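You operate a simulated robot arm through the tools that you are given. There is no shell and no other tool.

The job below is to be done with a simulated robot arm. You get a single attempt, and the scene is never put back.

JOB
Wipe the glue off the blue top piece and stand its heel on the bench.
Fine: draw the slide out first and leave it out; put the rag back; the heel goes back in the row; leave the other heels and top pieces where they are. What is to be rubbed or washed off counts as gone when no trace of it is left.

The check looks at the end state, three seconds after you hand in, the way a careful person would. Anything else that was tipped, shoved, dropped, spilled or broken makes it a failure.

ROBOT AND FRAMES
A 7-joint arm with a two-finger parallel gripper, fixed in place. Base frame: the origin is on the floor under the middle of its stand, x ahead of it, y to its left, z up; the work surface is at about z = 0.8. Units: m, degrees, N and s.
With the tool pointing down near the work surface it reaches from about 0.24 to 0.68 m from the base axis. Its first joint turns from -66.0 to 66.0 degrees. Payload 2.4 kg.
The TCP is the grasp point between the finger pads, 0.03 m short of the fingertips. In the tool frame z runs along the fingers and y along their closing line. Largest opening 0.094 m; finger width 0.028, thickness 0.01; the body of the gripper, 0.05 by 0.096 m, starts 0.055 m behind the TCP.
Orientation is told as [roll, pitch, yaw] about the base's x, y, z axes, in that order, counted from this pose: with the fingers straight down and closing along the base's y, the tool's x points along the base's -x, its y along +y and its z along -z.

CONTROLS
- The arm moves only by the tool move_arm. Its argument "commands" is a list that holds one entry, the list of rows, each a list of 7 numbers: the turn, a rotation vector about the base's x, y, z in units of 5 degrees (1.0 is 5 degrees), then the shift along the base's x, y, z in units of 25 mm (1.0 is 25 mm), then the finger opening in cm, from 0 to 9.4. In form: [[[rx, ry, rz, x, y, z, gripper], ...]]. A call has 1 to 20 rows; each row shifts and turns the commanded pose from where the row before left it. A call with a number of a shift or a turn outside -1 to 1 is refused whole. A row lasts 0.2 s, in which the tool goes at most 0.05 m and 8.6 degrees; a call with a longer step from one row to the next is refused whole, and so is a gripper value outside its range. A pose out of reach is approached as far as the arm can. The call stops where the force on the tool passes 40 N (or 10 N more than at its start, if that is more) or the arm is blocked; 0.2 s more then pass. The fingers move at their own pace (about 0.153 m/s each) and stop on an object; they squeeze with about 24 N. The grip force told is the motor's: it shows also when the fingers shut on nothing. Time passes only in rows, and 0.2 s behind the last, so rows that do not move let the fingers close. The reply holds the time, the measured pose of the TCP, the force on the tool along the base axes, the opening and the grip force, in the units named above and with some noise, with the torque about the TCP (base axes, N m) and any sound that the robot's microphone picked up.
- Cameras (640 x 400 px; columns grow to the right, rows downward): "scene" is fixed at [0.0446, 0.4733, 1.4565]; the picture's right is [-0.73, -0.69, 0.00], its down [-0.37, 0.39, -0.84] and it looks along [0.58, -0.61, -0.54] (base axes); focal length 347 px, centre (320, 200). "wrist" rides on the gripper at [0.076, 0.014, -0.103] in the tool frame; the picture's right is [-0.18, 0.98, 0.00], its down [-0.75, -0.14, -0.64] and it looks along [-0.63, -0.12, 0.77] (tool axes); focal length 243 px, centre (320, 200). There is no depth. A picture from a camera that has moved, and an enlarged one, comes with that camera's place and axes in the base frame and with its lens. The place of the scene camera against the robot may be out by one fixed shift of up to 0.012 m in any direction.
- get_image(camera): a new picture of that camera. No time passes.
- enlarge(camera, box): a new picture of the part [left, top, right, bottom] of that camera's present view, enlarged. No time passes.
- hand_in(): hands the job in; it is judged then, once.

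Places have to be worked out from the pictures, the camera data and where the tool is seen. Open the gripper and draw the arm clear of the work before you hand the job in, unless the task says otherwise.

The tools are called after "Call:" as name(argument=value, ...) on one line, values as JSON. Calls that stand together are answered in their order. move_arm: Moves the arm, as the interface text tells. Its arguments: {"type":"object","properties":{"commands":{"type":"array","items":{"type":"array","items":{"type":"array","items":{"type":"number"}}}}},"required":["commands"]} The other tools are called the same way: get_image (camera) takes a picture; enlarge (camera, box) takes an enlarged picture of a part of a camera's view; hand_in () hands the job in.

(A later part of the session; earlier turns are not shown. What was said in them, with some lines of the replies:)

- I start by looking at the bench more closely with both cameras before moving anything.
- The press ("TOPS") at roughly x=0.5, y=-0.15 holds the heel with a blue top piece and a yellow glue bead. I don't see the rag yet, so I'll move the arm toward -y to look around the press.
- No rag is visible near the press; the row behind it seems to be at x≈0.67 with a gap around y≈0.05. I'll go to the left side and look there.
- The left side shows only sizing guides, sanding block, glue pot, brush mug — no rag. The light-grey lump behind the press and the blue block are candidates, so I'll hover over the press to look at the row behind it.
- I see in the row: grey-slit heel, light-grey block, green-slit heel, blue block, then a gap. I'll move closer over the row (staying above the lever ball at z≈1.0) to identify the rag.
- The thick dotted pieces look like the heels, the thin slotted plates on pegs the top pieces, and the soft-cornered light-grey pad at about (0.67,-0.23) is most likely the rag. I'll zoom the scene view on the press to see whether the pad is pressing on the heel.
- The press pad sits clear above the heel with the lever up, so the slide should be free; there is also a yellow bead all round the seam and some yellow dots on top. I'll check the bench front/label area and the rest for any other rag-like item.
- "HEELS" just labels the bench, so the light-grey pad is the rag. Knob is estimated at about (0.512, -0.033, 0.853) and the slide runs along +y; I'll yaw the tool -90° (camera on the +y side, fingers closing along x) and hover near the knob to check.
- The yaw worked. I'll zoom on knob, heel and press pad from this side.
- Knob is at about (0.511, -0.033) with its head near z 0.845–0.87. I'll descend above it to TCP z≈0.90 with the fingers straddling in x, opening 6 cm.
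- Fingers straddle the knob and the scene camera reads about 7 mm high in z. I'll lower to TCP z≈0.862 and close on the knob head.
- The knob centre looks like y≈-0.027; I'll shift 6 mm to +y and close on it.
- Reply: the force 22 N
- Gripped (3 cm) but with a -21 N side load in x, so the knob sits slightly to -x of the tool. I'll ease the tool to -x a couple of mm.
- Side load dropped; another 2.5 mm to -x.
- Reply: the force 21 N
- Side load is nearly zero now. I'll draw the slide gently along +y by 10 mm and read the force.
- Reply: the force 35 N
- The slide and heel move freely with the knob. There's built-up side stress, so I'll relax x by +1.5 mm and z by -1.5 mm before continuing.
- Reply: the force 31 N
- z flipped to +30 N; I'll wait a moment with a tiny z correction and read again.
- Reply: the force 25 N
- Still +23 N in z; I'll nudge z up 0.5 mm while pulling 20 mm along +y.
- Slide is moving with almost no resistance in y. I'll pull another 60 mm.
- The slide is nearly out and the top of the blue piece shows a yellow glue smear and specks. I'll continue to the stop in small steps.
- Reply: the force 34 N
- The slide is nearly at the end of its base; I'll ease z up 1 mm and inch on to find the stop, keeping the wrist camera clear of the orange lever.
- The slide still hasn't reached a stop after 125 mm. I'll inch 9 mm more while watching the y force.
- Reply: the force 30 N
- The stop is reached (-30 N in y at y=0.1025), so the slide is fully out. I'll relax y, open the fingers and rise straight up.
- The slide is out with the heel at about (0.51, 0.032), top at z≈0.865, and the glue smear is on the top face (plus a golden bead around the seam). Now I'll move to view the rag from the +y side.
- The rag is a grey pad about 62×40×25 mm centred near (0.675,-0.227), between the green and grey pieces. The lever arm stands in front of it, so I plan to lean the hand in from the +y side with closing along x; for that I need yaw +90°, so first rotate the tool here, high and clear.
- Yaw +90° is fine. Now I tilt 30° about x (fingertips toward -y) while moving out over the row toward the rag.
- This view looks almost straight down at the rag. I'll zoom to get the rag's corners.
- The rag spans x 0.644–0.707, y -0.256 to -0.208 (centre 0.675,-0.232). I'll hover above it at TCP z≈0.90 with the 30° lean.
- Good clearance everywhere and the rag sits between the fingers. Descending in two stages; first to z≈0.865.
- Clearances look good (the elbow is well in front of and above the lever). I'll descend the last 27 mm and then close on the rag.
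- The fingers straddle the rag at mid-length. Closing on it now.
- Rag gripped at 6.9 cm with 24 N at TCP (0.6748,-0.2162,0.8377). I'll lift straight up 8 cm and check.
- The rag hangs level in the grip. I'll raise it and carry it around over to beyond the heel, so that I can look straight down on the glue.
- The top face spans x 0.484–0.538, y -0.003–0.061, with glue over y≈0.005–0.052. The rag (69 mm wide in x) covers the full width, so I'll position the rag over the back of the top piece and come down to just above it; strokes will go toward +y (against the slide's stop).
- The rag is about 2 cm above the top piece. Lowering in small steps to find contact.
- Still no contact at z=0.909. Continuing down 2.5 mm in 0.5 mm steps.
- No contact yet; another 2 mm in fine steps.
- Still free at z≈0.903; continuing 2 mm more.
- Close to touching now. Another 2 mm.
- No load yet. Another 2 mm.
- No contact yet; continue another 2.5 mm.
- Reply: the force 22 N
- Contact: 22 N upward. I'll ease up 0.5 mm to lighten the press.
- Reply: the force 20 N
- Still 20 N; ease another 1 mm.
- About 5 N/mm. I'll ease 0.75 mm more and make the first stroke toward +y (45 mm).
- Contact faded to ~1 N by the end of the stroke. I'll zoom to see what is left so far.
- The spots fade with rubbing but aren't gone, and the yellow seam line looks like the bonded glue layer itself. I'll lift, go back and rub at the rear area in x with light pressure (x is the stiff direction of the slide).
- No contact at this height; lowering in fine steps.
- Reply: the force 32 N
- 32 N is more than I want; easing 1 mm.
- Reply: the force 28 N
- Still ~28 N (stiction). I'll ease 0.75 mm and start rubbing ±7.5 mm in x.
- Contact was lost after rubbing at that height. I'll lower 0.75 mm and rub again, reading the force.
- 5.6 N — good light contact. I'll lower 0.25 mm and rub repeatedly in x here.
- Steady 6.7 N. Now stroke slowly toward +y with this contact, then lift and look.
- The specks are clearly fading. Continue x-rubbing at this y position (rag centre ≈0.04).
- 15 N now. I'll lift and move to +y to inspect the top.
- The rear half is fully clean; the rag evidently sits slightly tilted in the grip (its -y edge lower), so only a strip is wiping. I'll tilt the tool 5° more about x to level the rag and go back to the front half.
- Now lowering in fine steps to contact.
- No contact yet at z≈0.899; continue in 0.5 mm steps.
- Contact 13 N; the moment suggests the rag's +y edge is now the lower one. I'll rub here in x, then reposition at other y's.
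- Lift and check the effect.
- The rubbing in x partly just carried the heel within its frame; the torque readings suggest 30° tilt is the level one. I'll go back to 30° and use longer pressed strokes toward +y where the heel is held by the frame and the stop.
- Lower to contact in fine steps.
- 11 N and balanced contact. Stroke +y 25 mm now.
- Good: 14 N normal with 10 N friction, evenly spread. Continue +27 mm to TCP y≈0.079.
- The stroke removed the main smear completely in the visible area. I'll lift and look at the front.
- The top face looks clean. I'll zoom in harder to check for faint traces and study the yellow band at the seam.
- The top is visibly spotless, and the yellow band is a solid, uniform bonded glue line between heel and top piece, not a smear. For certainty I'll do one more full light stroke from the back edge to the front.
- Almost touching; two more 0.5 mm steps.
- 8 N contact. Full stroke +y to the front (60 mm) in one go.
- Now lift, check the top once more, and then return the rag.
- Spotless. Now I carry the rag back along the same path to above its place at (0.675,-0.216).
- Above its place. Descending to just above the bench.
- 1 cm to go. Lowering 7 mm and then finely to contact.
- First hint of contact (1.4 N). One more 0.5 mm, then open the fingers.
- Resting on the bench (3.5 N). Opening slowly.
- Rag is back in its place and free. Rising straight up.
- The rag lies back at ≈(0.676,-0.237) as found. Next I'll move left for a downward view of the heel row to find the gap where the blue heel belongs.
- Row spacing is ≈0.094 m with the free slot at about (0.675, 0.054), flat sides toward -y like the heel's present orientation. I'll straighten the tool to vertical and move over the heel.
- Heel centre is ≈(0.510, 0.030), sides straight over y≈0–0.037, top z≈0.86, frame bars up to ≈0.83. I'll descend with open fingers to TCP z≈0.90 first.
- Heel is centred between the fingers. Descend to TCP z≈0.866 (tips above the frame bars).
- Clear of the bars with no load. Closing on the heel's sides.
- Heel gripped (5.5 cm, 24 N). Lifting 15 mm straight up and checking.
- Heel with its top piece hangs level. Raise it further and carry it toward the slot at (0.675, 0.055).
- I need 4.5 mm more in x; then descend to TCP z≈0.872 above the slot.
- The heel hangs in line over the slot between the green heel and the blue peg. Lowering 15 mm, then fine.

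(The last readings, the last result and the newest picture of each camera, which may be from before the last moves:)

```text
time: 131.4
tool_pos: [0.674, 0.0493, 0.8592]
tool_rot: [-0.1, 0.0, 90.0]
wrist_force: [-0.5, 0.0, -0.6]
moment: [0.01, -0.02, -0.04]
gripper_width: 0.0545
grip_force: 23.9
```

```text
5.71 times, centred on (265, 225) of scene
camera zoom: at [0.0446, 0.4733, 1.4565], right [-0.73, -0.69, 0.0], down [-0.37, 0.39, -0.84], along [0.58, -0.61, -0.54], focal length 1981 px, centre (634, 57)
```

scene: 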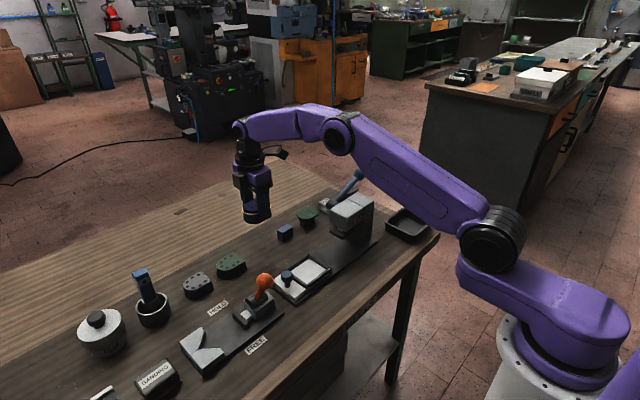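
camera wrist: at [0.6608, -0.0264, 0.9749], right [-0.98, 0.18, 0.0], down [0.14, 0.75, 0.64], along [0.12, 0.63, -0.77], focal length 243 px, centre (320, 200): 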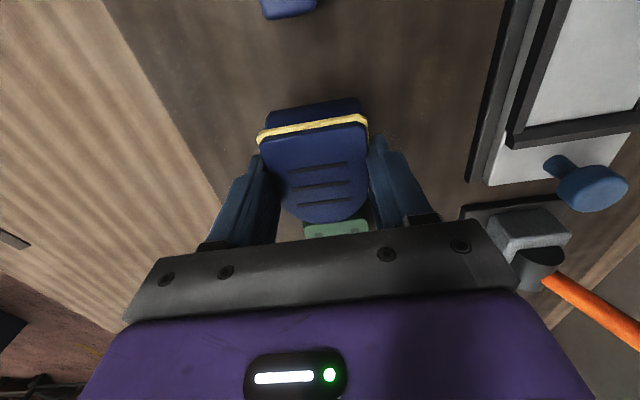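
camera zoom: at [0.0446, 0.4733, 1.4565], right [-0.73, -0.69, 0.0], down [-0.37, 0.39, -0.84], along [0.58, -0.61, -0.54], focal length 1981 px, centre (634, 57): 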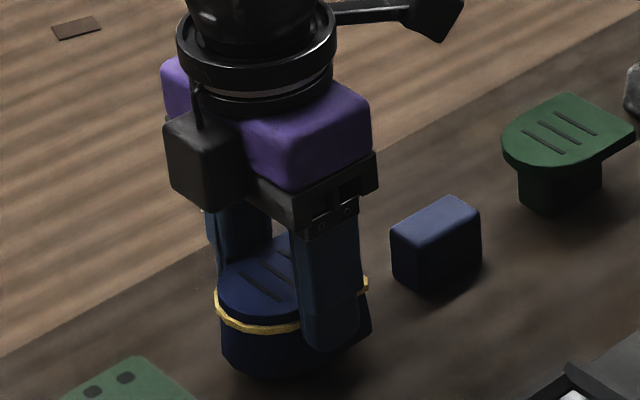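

Still a few mm above the bench. Lowering in 1 mm steps.

Call:
move_arm(commands=[[[0, 0, 0, 0, 0, -0.06, 4.5], [0, 0, 0, 0, 0, -0.06, 4.5], [0, 0, 0, 0, 0, -0.06, 4.5], [0, 0, 0, 0, 0, -0.06, 4.5], [0, 0, 0, 0, 0, 0, 4.5]]])

```text
time: 132.6
tool_pos: [0.675, 0.0487, 0.8529]
tool_rot: [0.0, 0.0, 90.0]
wrist_force: [-0.3, 0.2, -1.6]
moment: [-0.04, 0.01, 0.01]
gripper_width: 0.0544
grip_force: 23.7
```

Call:
move_arm(commands=[[[0, 0, 0, 0, 0, -0.04, 4.5], [0, 0, 0, 0, 0, -0.04, 4.5], [0, 0, 0, 0, 0, -0.04, 4.5], [0, 0, 0, 0, 0, 0, 4.5]]])

```text
time: 133.6
tool_pos: [0.6749, 0.0491, 0.8496]
tool_rot: [-0.1, 0.0, 90.1]
wrist_force: [0.2, -0.8, -1.4]
moment: [0.0, -0.01, 0.0]
gripper_width: 0.0544
grip_force: 24.1
```

No contact yet at 0.8496; continue in 0.75 mm steps.

Call:
move_arm(commands=[[[0, 0, 0, 0, 0, -0.03, 4.5], [0, 0, 0, 0, 0, -0.03, 4.5], [0, 0, 0, 0, 0, 0, 4.5]]])

```text
time: 134.4
tool_pos: [0.6765, 0.0505, 0.8485]
tool_rot: [0.0, 0.1, 89.9]
wrist_force: [-0.5, 0.2, -1.6]
moment: [0.0, -0.02, 0.04]
gripper_width: 0.0547
grip_force: 24.4
```

Call:
move_arm(commands=[[[0, 0, 0, 0, 0, -0.03, 4.5], [0, 0, 0, 0, 0, -0.03, 4.5], [0, 0, 0, 0, 0, 0, 4.5]]])

Call:
enlarge(camera="scene", box=[220, 190, 310, 260])

```text
time: 135.2
tool_pos: [0.6758, 0.0509, 0.8465]
tool_rot: [0.1, 0.1, 90.0]
wrist_force: [-0.6, 0.7, -1.1]
moment: [0.01, 0.0, 0.02]
gripper_width: 0.0545
grip_force: 23.9
```

```text
5.71 times, centred on (265, 225) of scene
camera zoom: at [0.0446, 0.4733, 1.4565], right [-0.73, -0.69, 0.0], down [-0.37, 0.39, -0.84], along [0.58, -0.61, -0.54], focal length 1981 px, centre (634, 57)
```

zoom: 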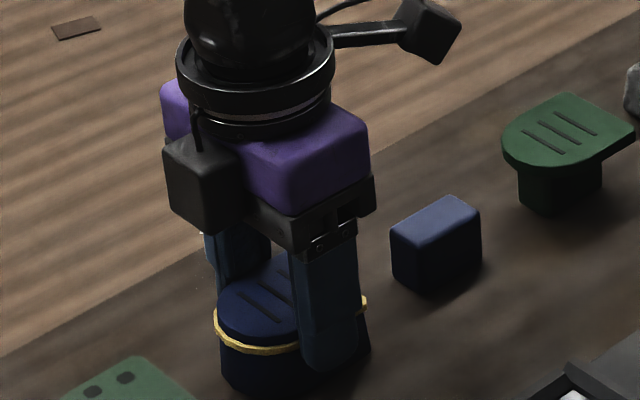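

Still hanging (weight ≈1.5 N). Continue down 1.5 mm.

Call:
move_arm(commands=[[[0, 0, 0, 0, 0, -0.03, 4.5], [0, 0, 0, 0, 0, -0.03, 4.5], [0, 0, 0, 0, 0, 0, 4.5]]])

```text
time: 136.0
tool_pos: [0.677, 0.051, 0.8465]
tool_rot: [0.0, 0.0, 90.0]
wrist_force: [-0.6, -0.4, -1.5]
moment: [-0.02, -0.01, -0.01]
gripper_width: 0.0548
grip_force: 24.5
```

Call:
move_arm(commands=[[[0, 0, 0, 0, 0, -0.03, 4.5], [0, 0, 0, 0, 0, -0.03, 4.5], [0, 0, 0, 0, 0, 0, 4.5]]])

```text
time: 136.8
tool_pos: [0.6752, 0.0495, 0.8449]
tool_rot: [0.0, 0.0, 90.0]
wrist_force: [0.2, 0.6, 1.3]
moment: [0.03, 0.05, 0.0]
gripper_width: 0.0543
grip_force: 24.5
```

Contact with the bench (load changed by ~3 N). A last 0.5 mm, then check before releasing.

Call:
move_arm(commands=[[[0, 0, 0, 0, 0, -0.02, 4.5], [0, 0, 0, 0, 0, 0, 4.5]]])

Call:
enlarge(camera="scene", box=[200, 190, 310, 280])

```text
time: 137.4
tool_pos: [0.6768, 0.0495, 0.8437]
tool_rot: [0.0, 0.0, 90.0]
wrist_force: [-1.8, -1.5, 6.5]
moment: [0.01, 0.09, 0.02]
gripper_width: 0.0543
grip_force: 23.6
```

```text
4.44 times, centred on (255, 235) of scene
camera zoom: at [0.0444, 0.4733, 1.4565], right [-0.73, -0.69, 0.0], down [-0.37, 0.39, -0.84], along [0.58, -0.61, -0.54], focal length 1541 px, centre (609, 44)
```

zoom: 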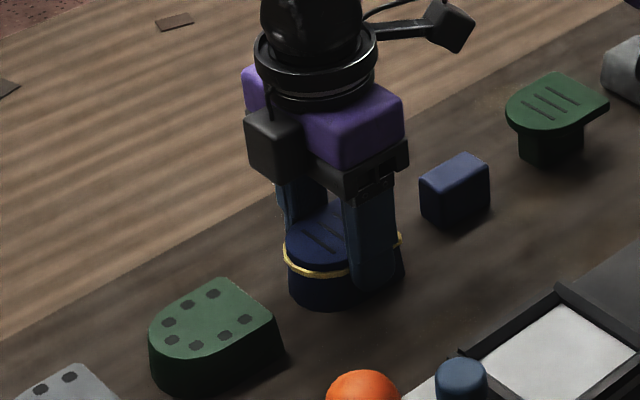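

6.5 N on the bench — firmly standing. Open the fingers and rise straight up.

Call:
move_arm(commands=[[[0, 0, 0, 0, 0, 0, 5.8], [0, 0, 0, 0, 0, 0, 7], [0, 0, 0, 0, 0, 0, 8.5], [0, 0, 0, 0, 0, 0, 8.5], [0, 0, 0, 0, 0, 0.3, 8.5], [0, 0, 0, 0, 0, 0.6, 8.5], [0, 0, 0, 0, 0, 1, 8.5], [0, 0, 0, 0, 0, 1, 8.5], [0, 0, 0, 0, 0, 1, 8.5], [0, 0, 0, 0, 0, 1, 8.5], [0, 0, 0, 0, 0, 1, 8.5], [0, 0, 0, 0, 0, 1, 8.5]]])

Call:
get_image(camera="wrist")

Call:
enlarge(camera="scene", box=[160, 190, 340, 310])

```text
time: 140.0
tool_pos: [0.6737, 0.0504, 1.0179]
tool_rot: [0.0, 0.0, 90.1]
wrist_force: [-0.1, 0.4, 0.0]
moment: [-0.02, -0.01, 0.02]
gripper_width: 0.085
grip_force: 0.0
```

```text
taken
camera wrist: at [0.6608, -0.0246, 1.1204], right [-0.98, 0.18, 0.0], down [0.14, 0.75, 0.64], along [0.12, 0.63, -0.77], focal length 243 px, centre (320, 200)
```

wrist: 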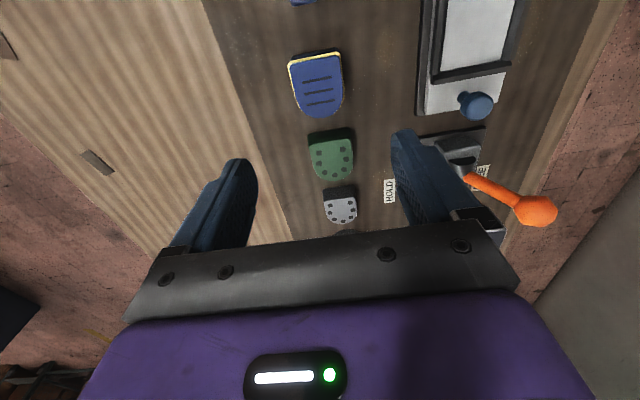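

```text
3.33 times, centred on (250, 250) of scene
camera zoom: at [0.0446, 0.4733, 1.4565], right [-0.73, -0.69, 0.0], down [-0.37, 0.39, -0.84], along [0.58, -0.61, -0.54], focal length 1156 px, centre (553, 33)
```

zoom: 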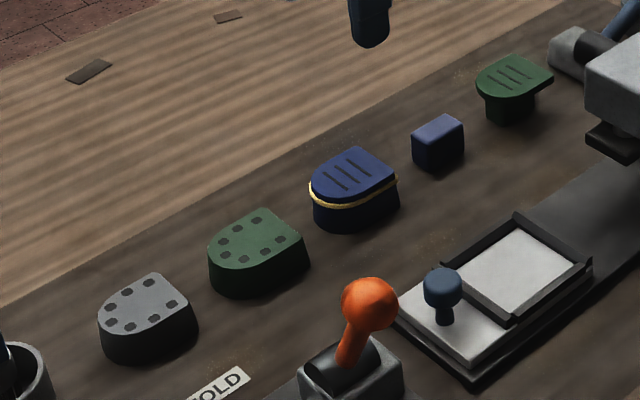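

The heel stands in line in the row, slide still out. I'll zoom on heel, slide and rag for a final verification.

Call:
enlarge(camera="wrist", box=[275, 40, 360, 125])

Call:
enlarge(camera="scene", box=[240, 225, 285, 260])

Call:
enlarge(camera="scene", box=[260, 170, 400, 300])

```text
4.71 times, centred on (318, 82) of wrist
camera zoom: at [0.6608, -0.0246, 1.1204], right [-0.98, 0.18, 0.0], down [0.14, 0.75, 0.64], along [0.12, 0.63, -0.77], focal length 1142 px, centre (332, 753)
```

zoom: 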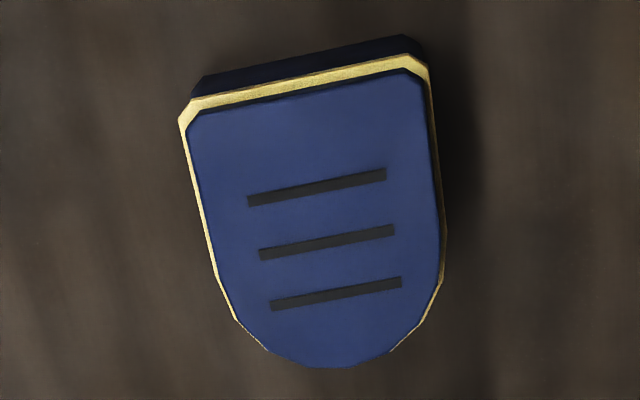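

```text
11.43 times, centred on (262, 242) of scene
camera zoom: at [0.0446, 0.4733, 1.4565], right [-0.73, -0.69, 0.0], down [-0.37, 0.39, -0.84], along [0.58, -0.61, -0.54], focal length 3962 px, centre (977, -286)
```

zoom: 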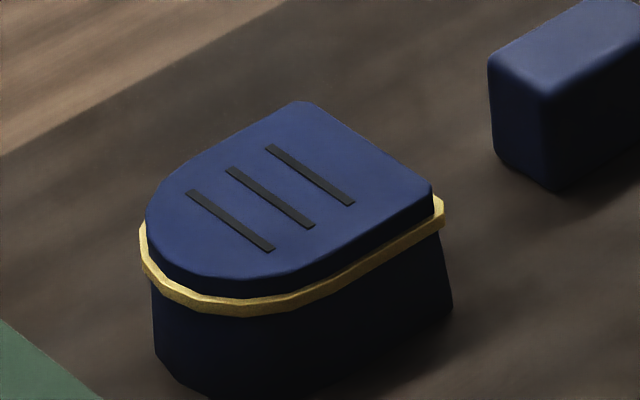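

```text
3.08 times, centred on (330, 235) of scene
camera zoom: at [0.0446, 0.4733, 1.4565], right [-0.73, -0.69, 0.0], down [-0.37, 0.39, -0.84], along [0.58, -0.61, -0.54], focal length 1067 px, centre (289, 92)
```

zoom: 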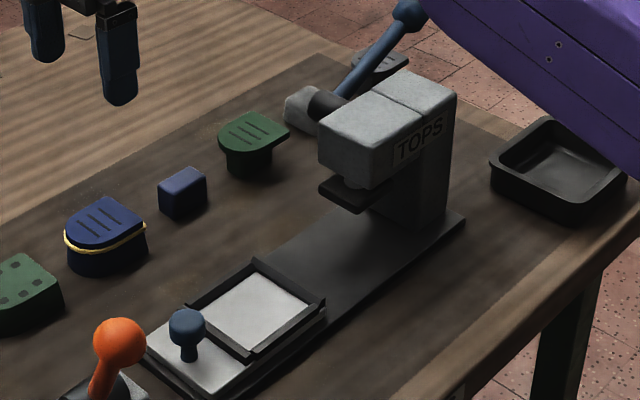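

Everything checks: the top piece is spotless, heel upright in the row, slide out and empty, rag and the others in place. I'll draw the arm up and back clear of the work.

Call:
move_arm(commands=[[[0, 0, 0, 0, 0, 1, 9.4], [0, 0, 0, 0, 0, 1, 9.4], [0, 0, 0, -0.5, 0, 1, 9.4], [0, 0, 0, -1, 0, 1, 9.4], [0, 0, 0, -1, 0.1, 1, 9.4], [0, 0, 0, -1, 0.1, 1, 9.4], [0, 0, 0, -1, 0.1, 0, 9.4], [0, 0, 0, -1, 0.1, 0, 9.4], [0, 0, 0, -1, 0.1, 0, 9.4], [0, 0, 0, -1, 0.1, 0, 9.4], [0, 0, 0, -1, 0.1, 0, 9.4], [0, 0, 0, -1, 0.1, 0, 9.4], [0, 0, 0, -1, 0.1, 0, 9.4], [0, 0, 0, -1, 0.1, 0, 9.4], [0, 0, 0, 0, 0, 0, 9.4]]])

Call:
get_image(camera="scene")

Call:
get_image(camera="wrist")

```text
time: 143.2
tool_pos: [0.3884, 0.0754, 1.1638]
tool_rot: [0.0, 0.0, 90.0]
wrist_force: [0.4, 0.0, 1.3]
moment: [-0.01, -0.02, -0.01]
gripper_width: 0.0939
grip_force: 0.0
```

```text
taken
```

scene: 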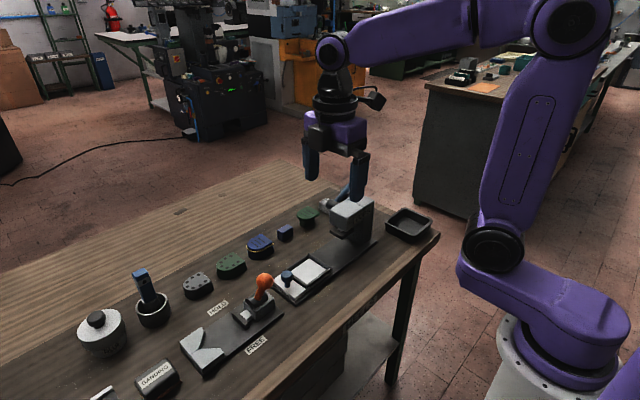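

```text
taken
camera wrist: at [0.3744, 0.0006, 1.2669], right [-0.98, 0.18, 0.0], down [0.14, 0.75, 0.64], along [0.12, 0.63, -0.77], focal length 243 px, centre (320, 200)
```

wrist: 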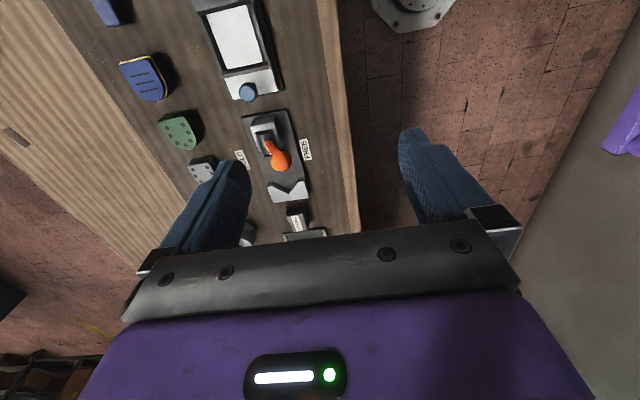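

The arm is clear and the gripper open. The glue is off the top piece, the heel stands in the row, the rag is back, the slide is out and nothing else was moved, so I'm handing in.

Call:
hand_in()

```text
The job is handed in.
```

The glue smear on top of the blue top piece is wiped off, and its heel stands on the bench in the gap in the row. I've handed the job in, but I haven't seen the result of the check.

- **Top piece:** close-up pictures from both cameras show no glue left on the top face.
- **Yellow band:** a thin yellow band still runs around the seam between heel and top piece. I took it for the bonded glue line rather than something to wipe off, so I didn't rub it. If that band counts as glue, the wipe isn't complete.
- **Slide:** I drew it out first, until it hit its stop, and left it out.
- **Rag:** the grey pad behind the press was the only thing that looked like a rag, so I used that. It is back in its place to within a few millimetres.
- **Heel:** it stands upright in the gap between the green heel and the small blue block, with its flat side facing the same way as the others.
- **Everything else:** I didn't touch the other heels, the top pieces or the press lever, and the pictures show nothing else moved. The arm is drawn back with the gripper open.
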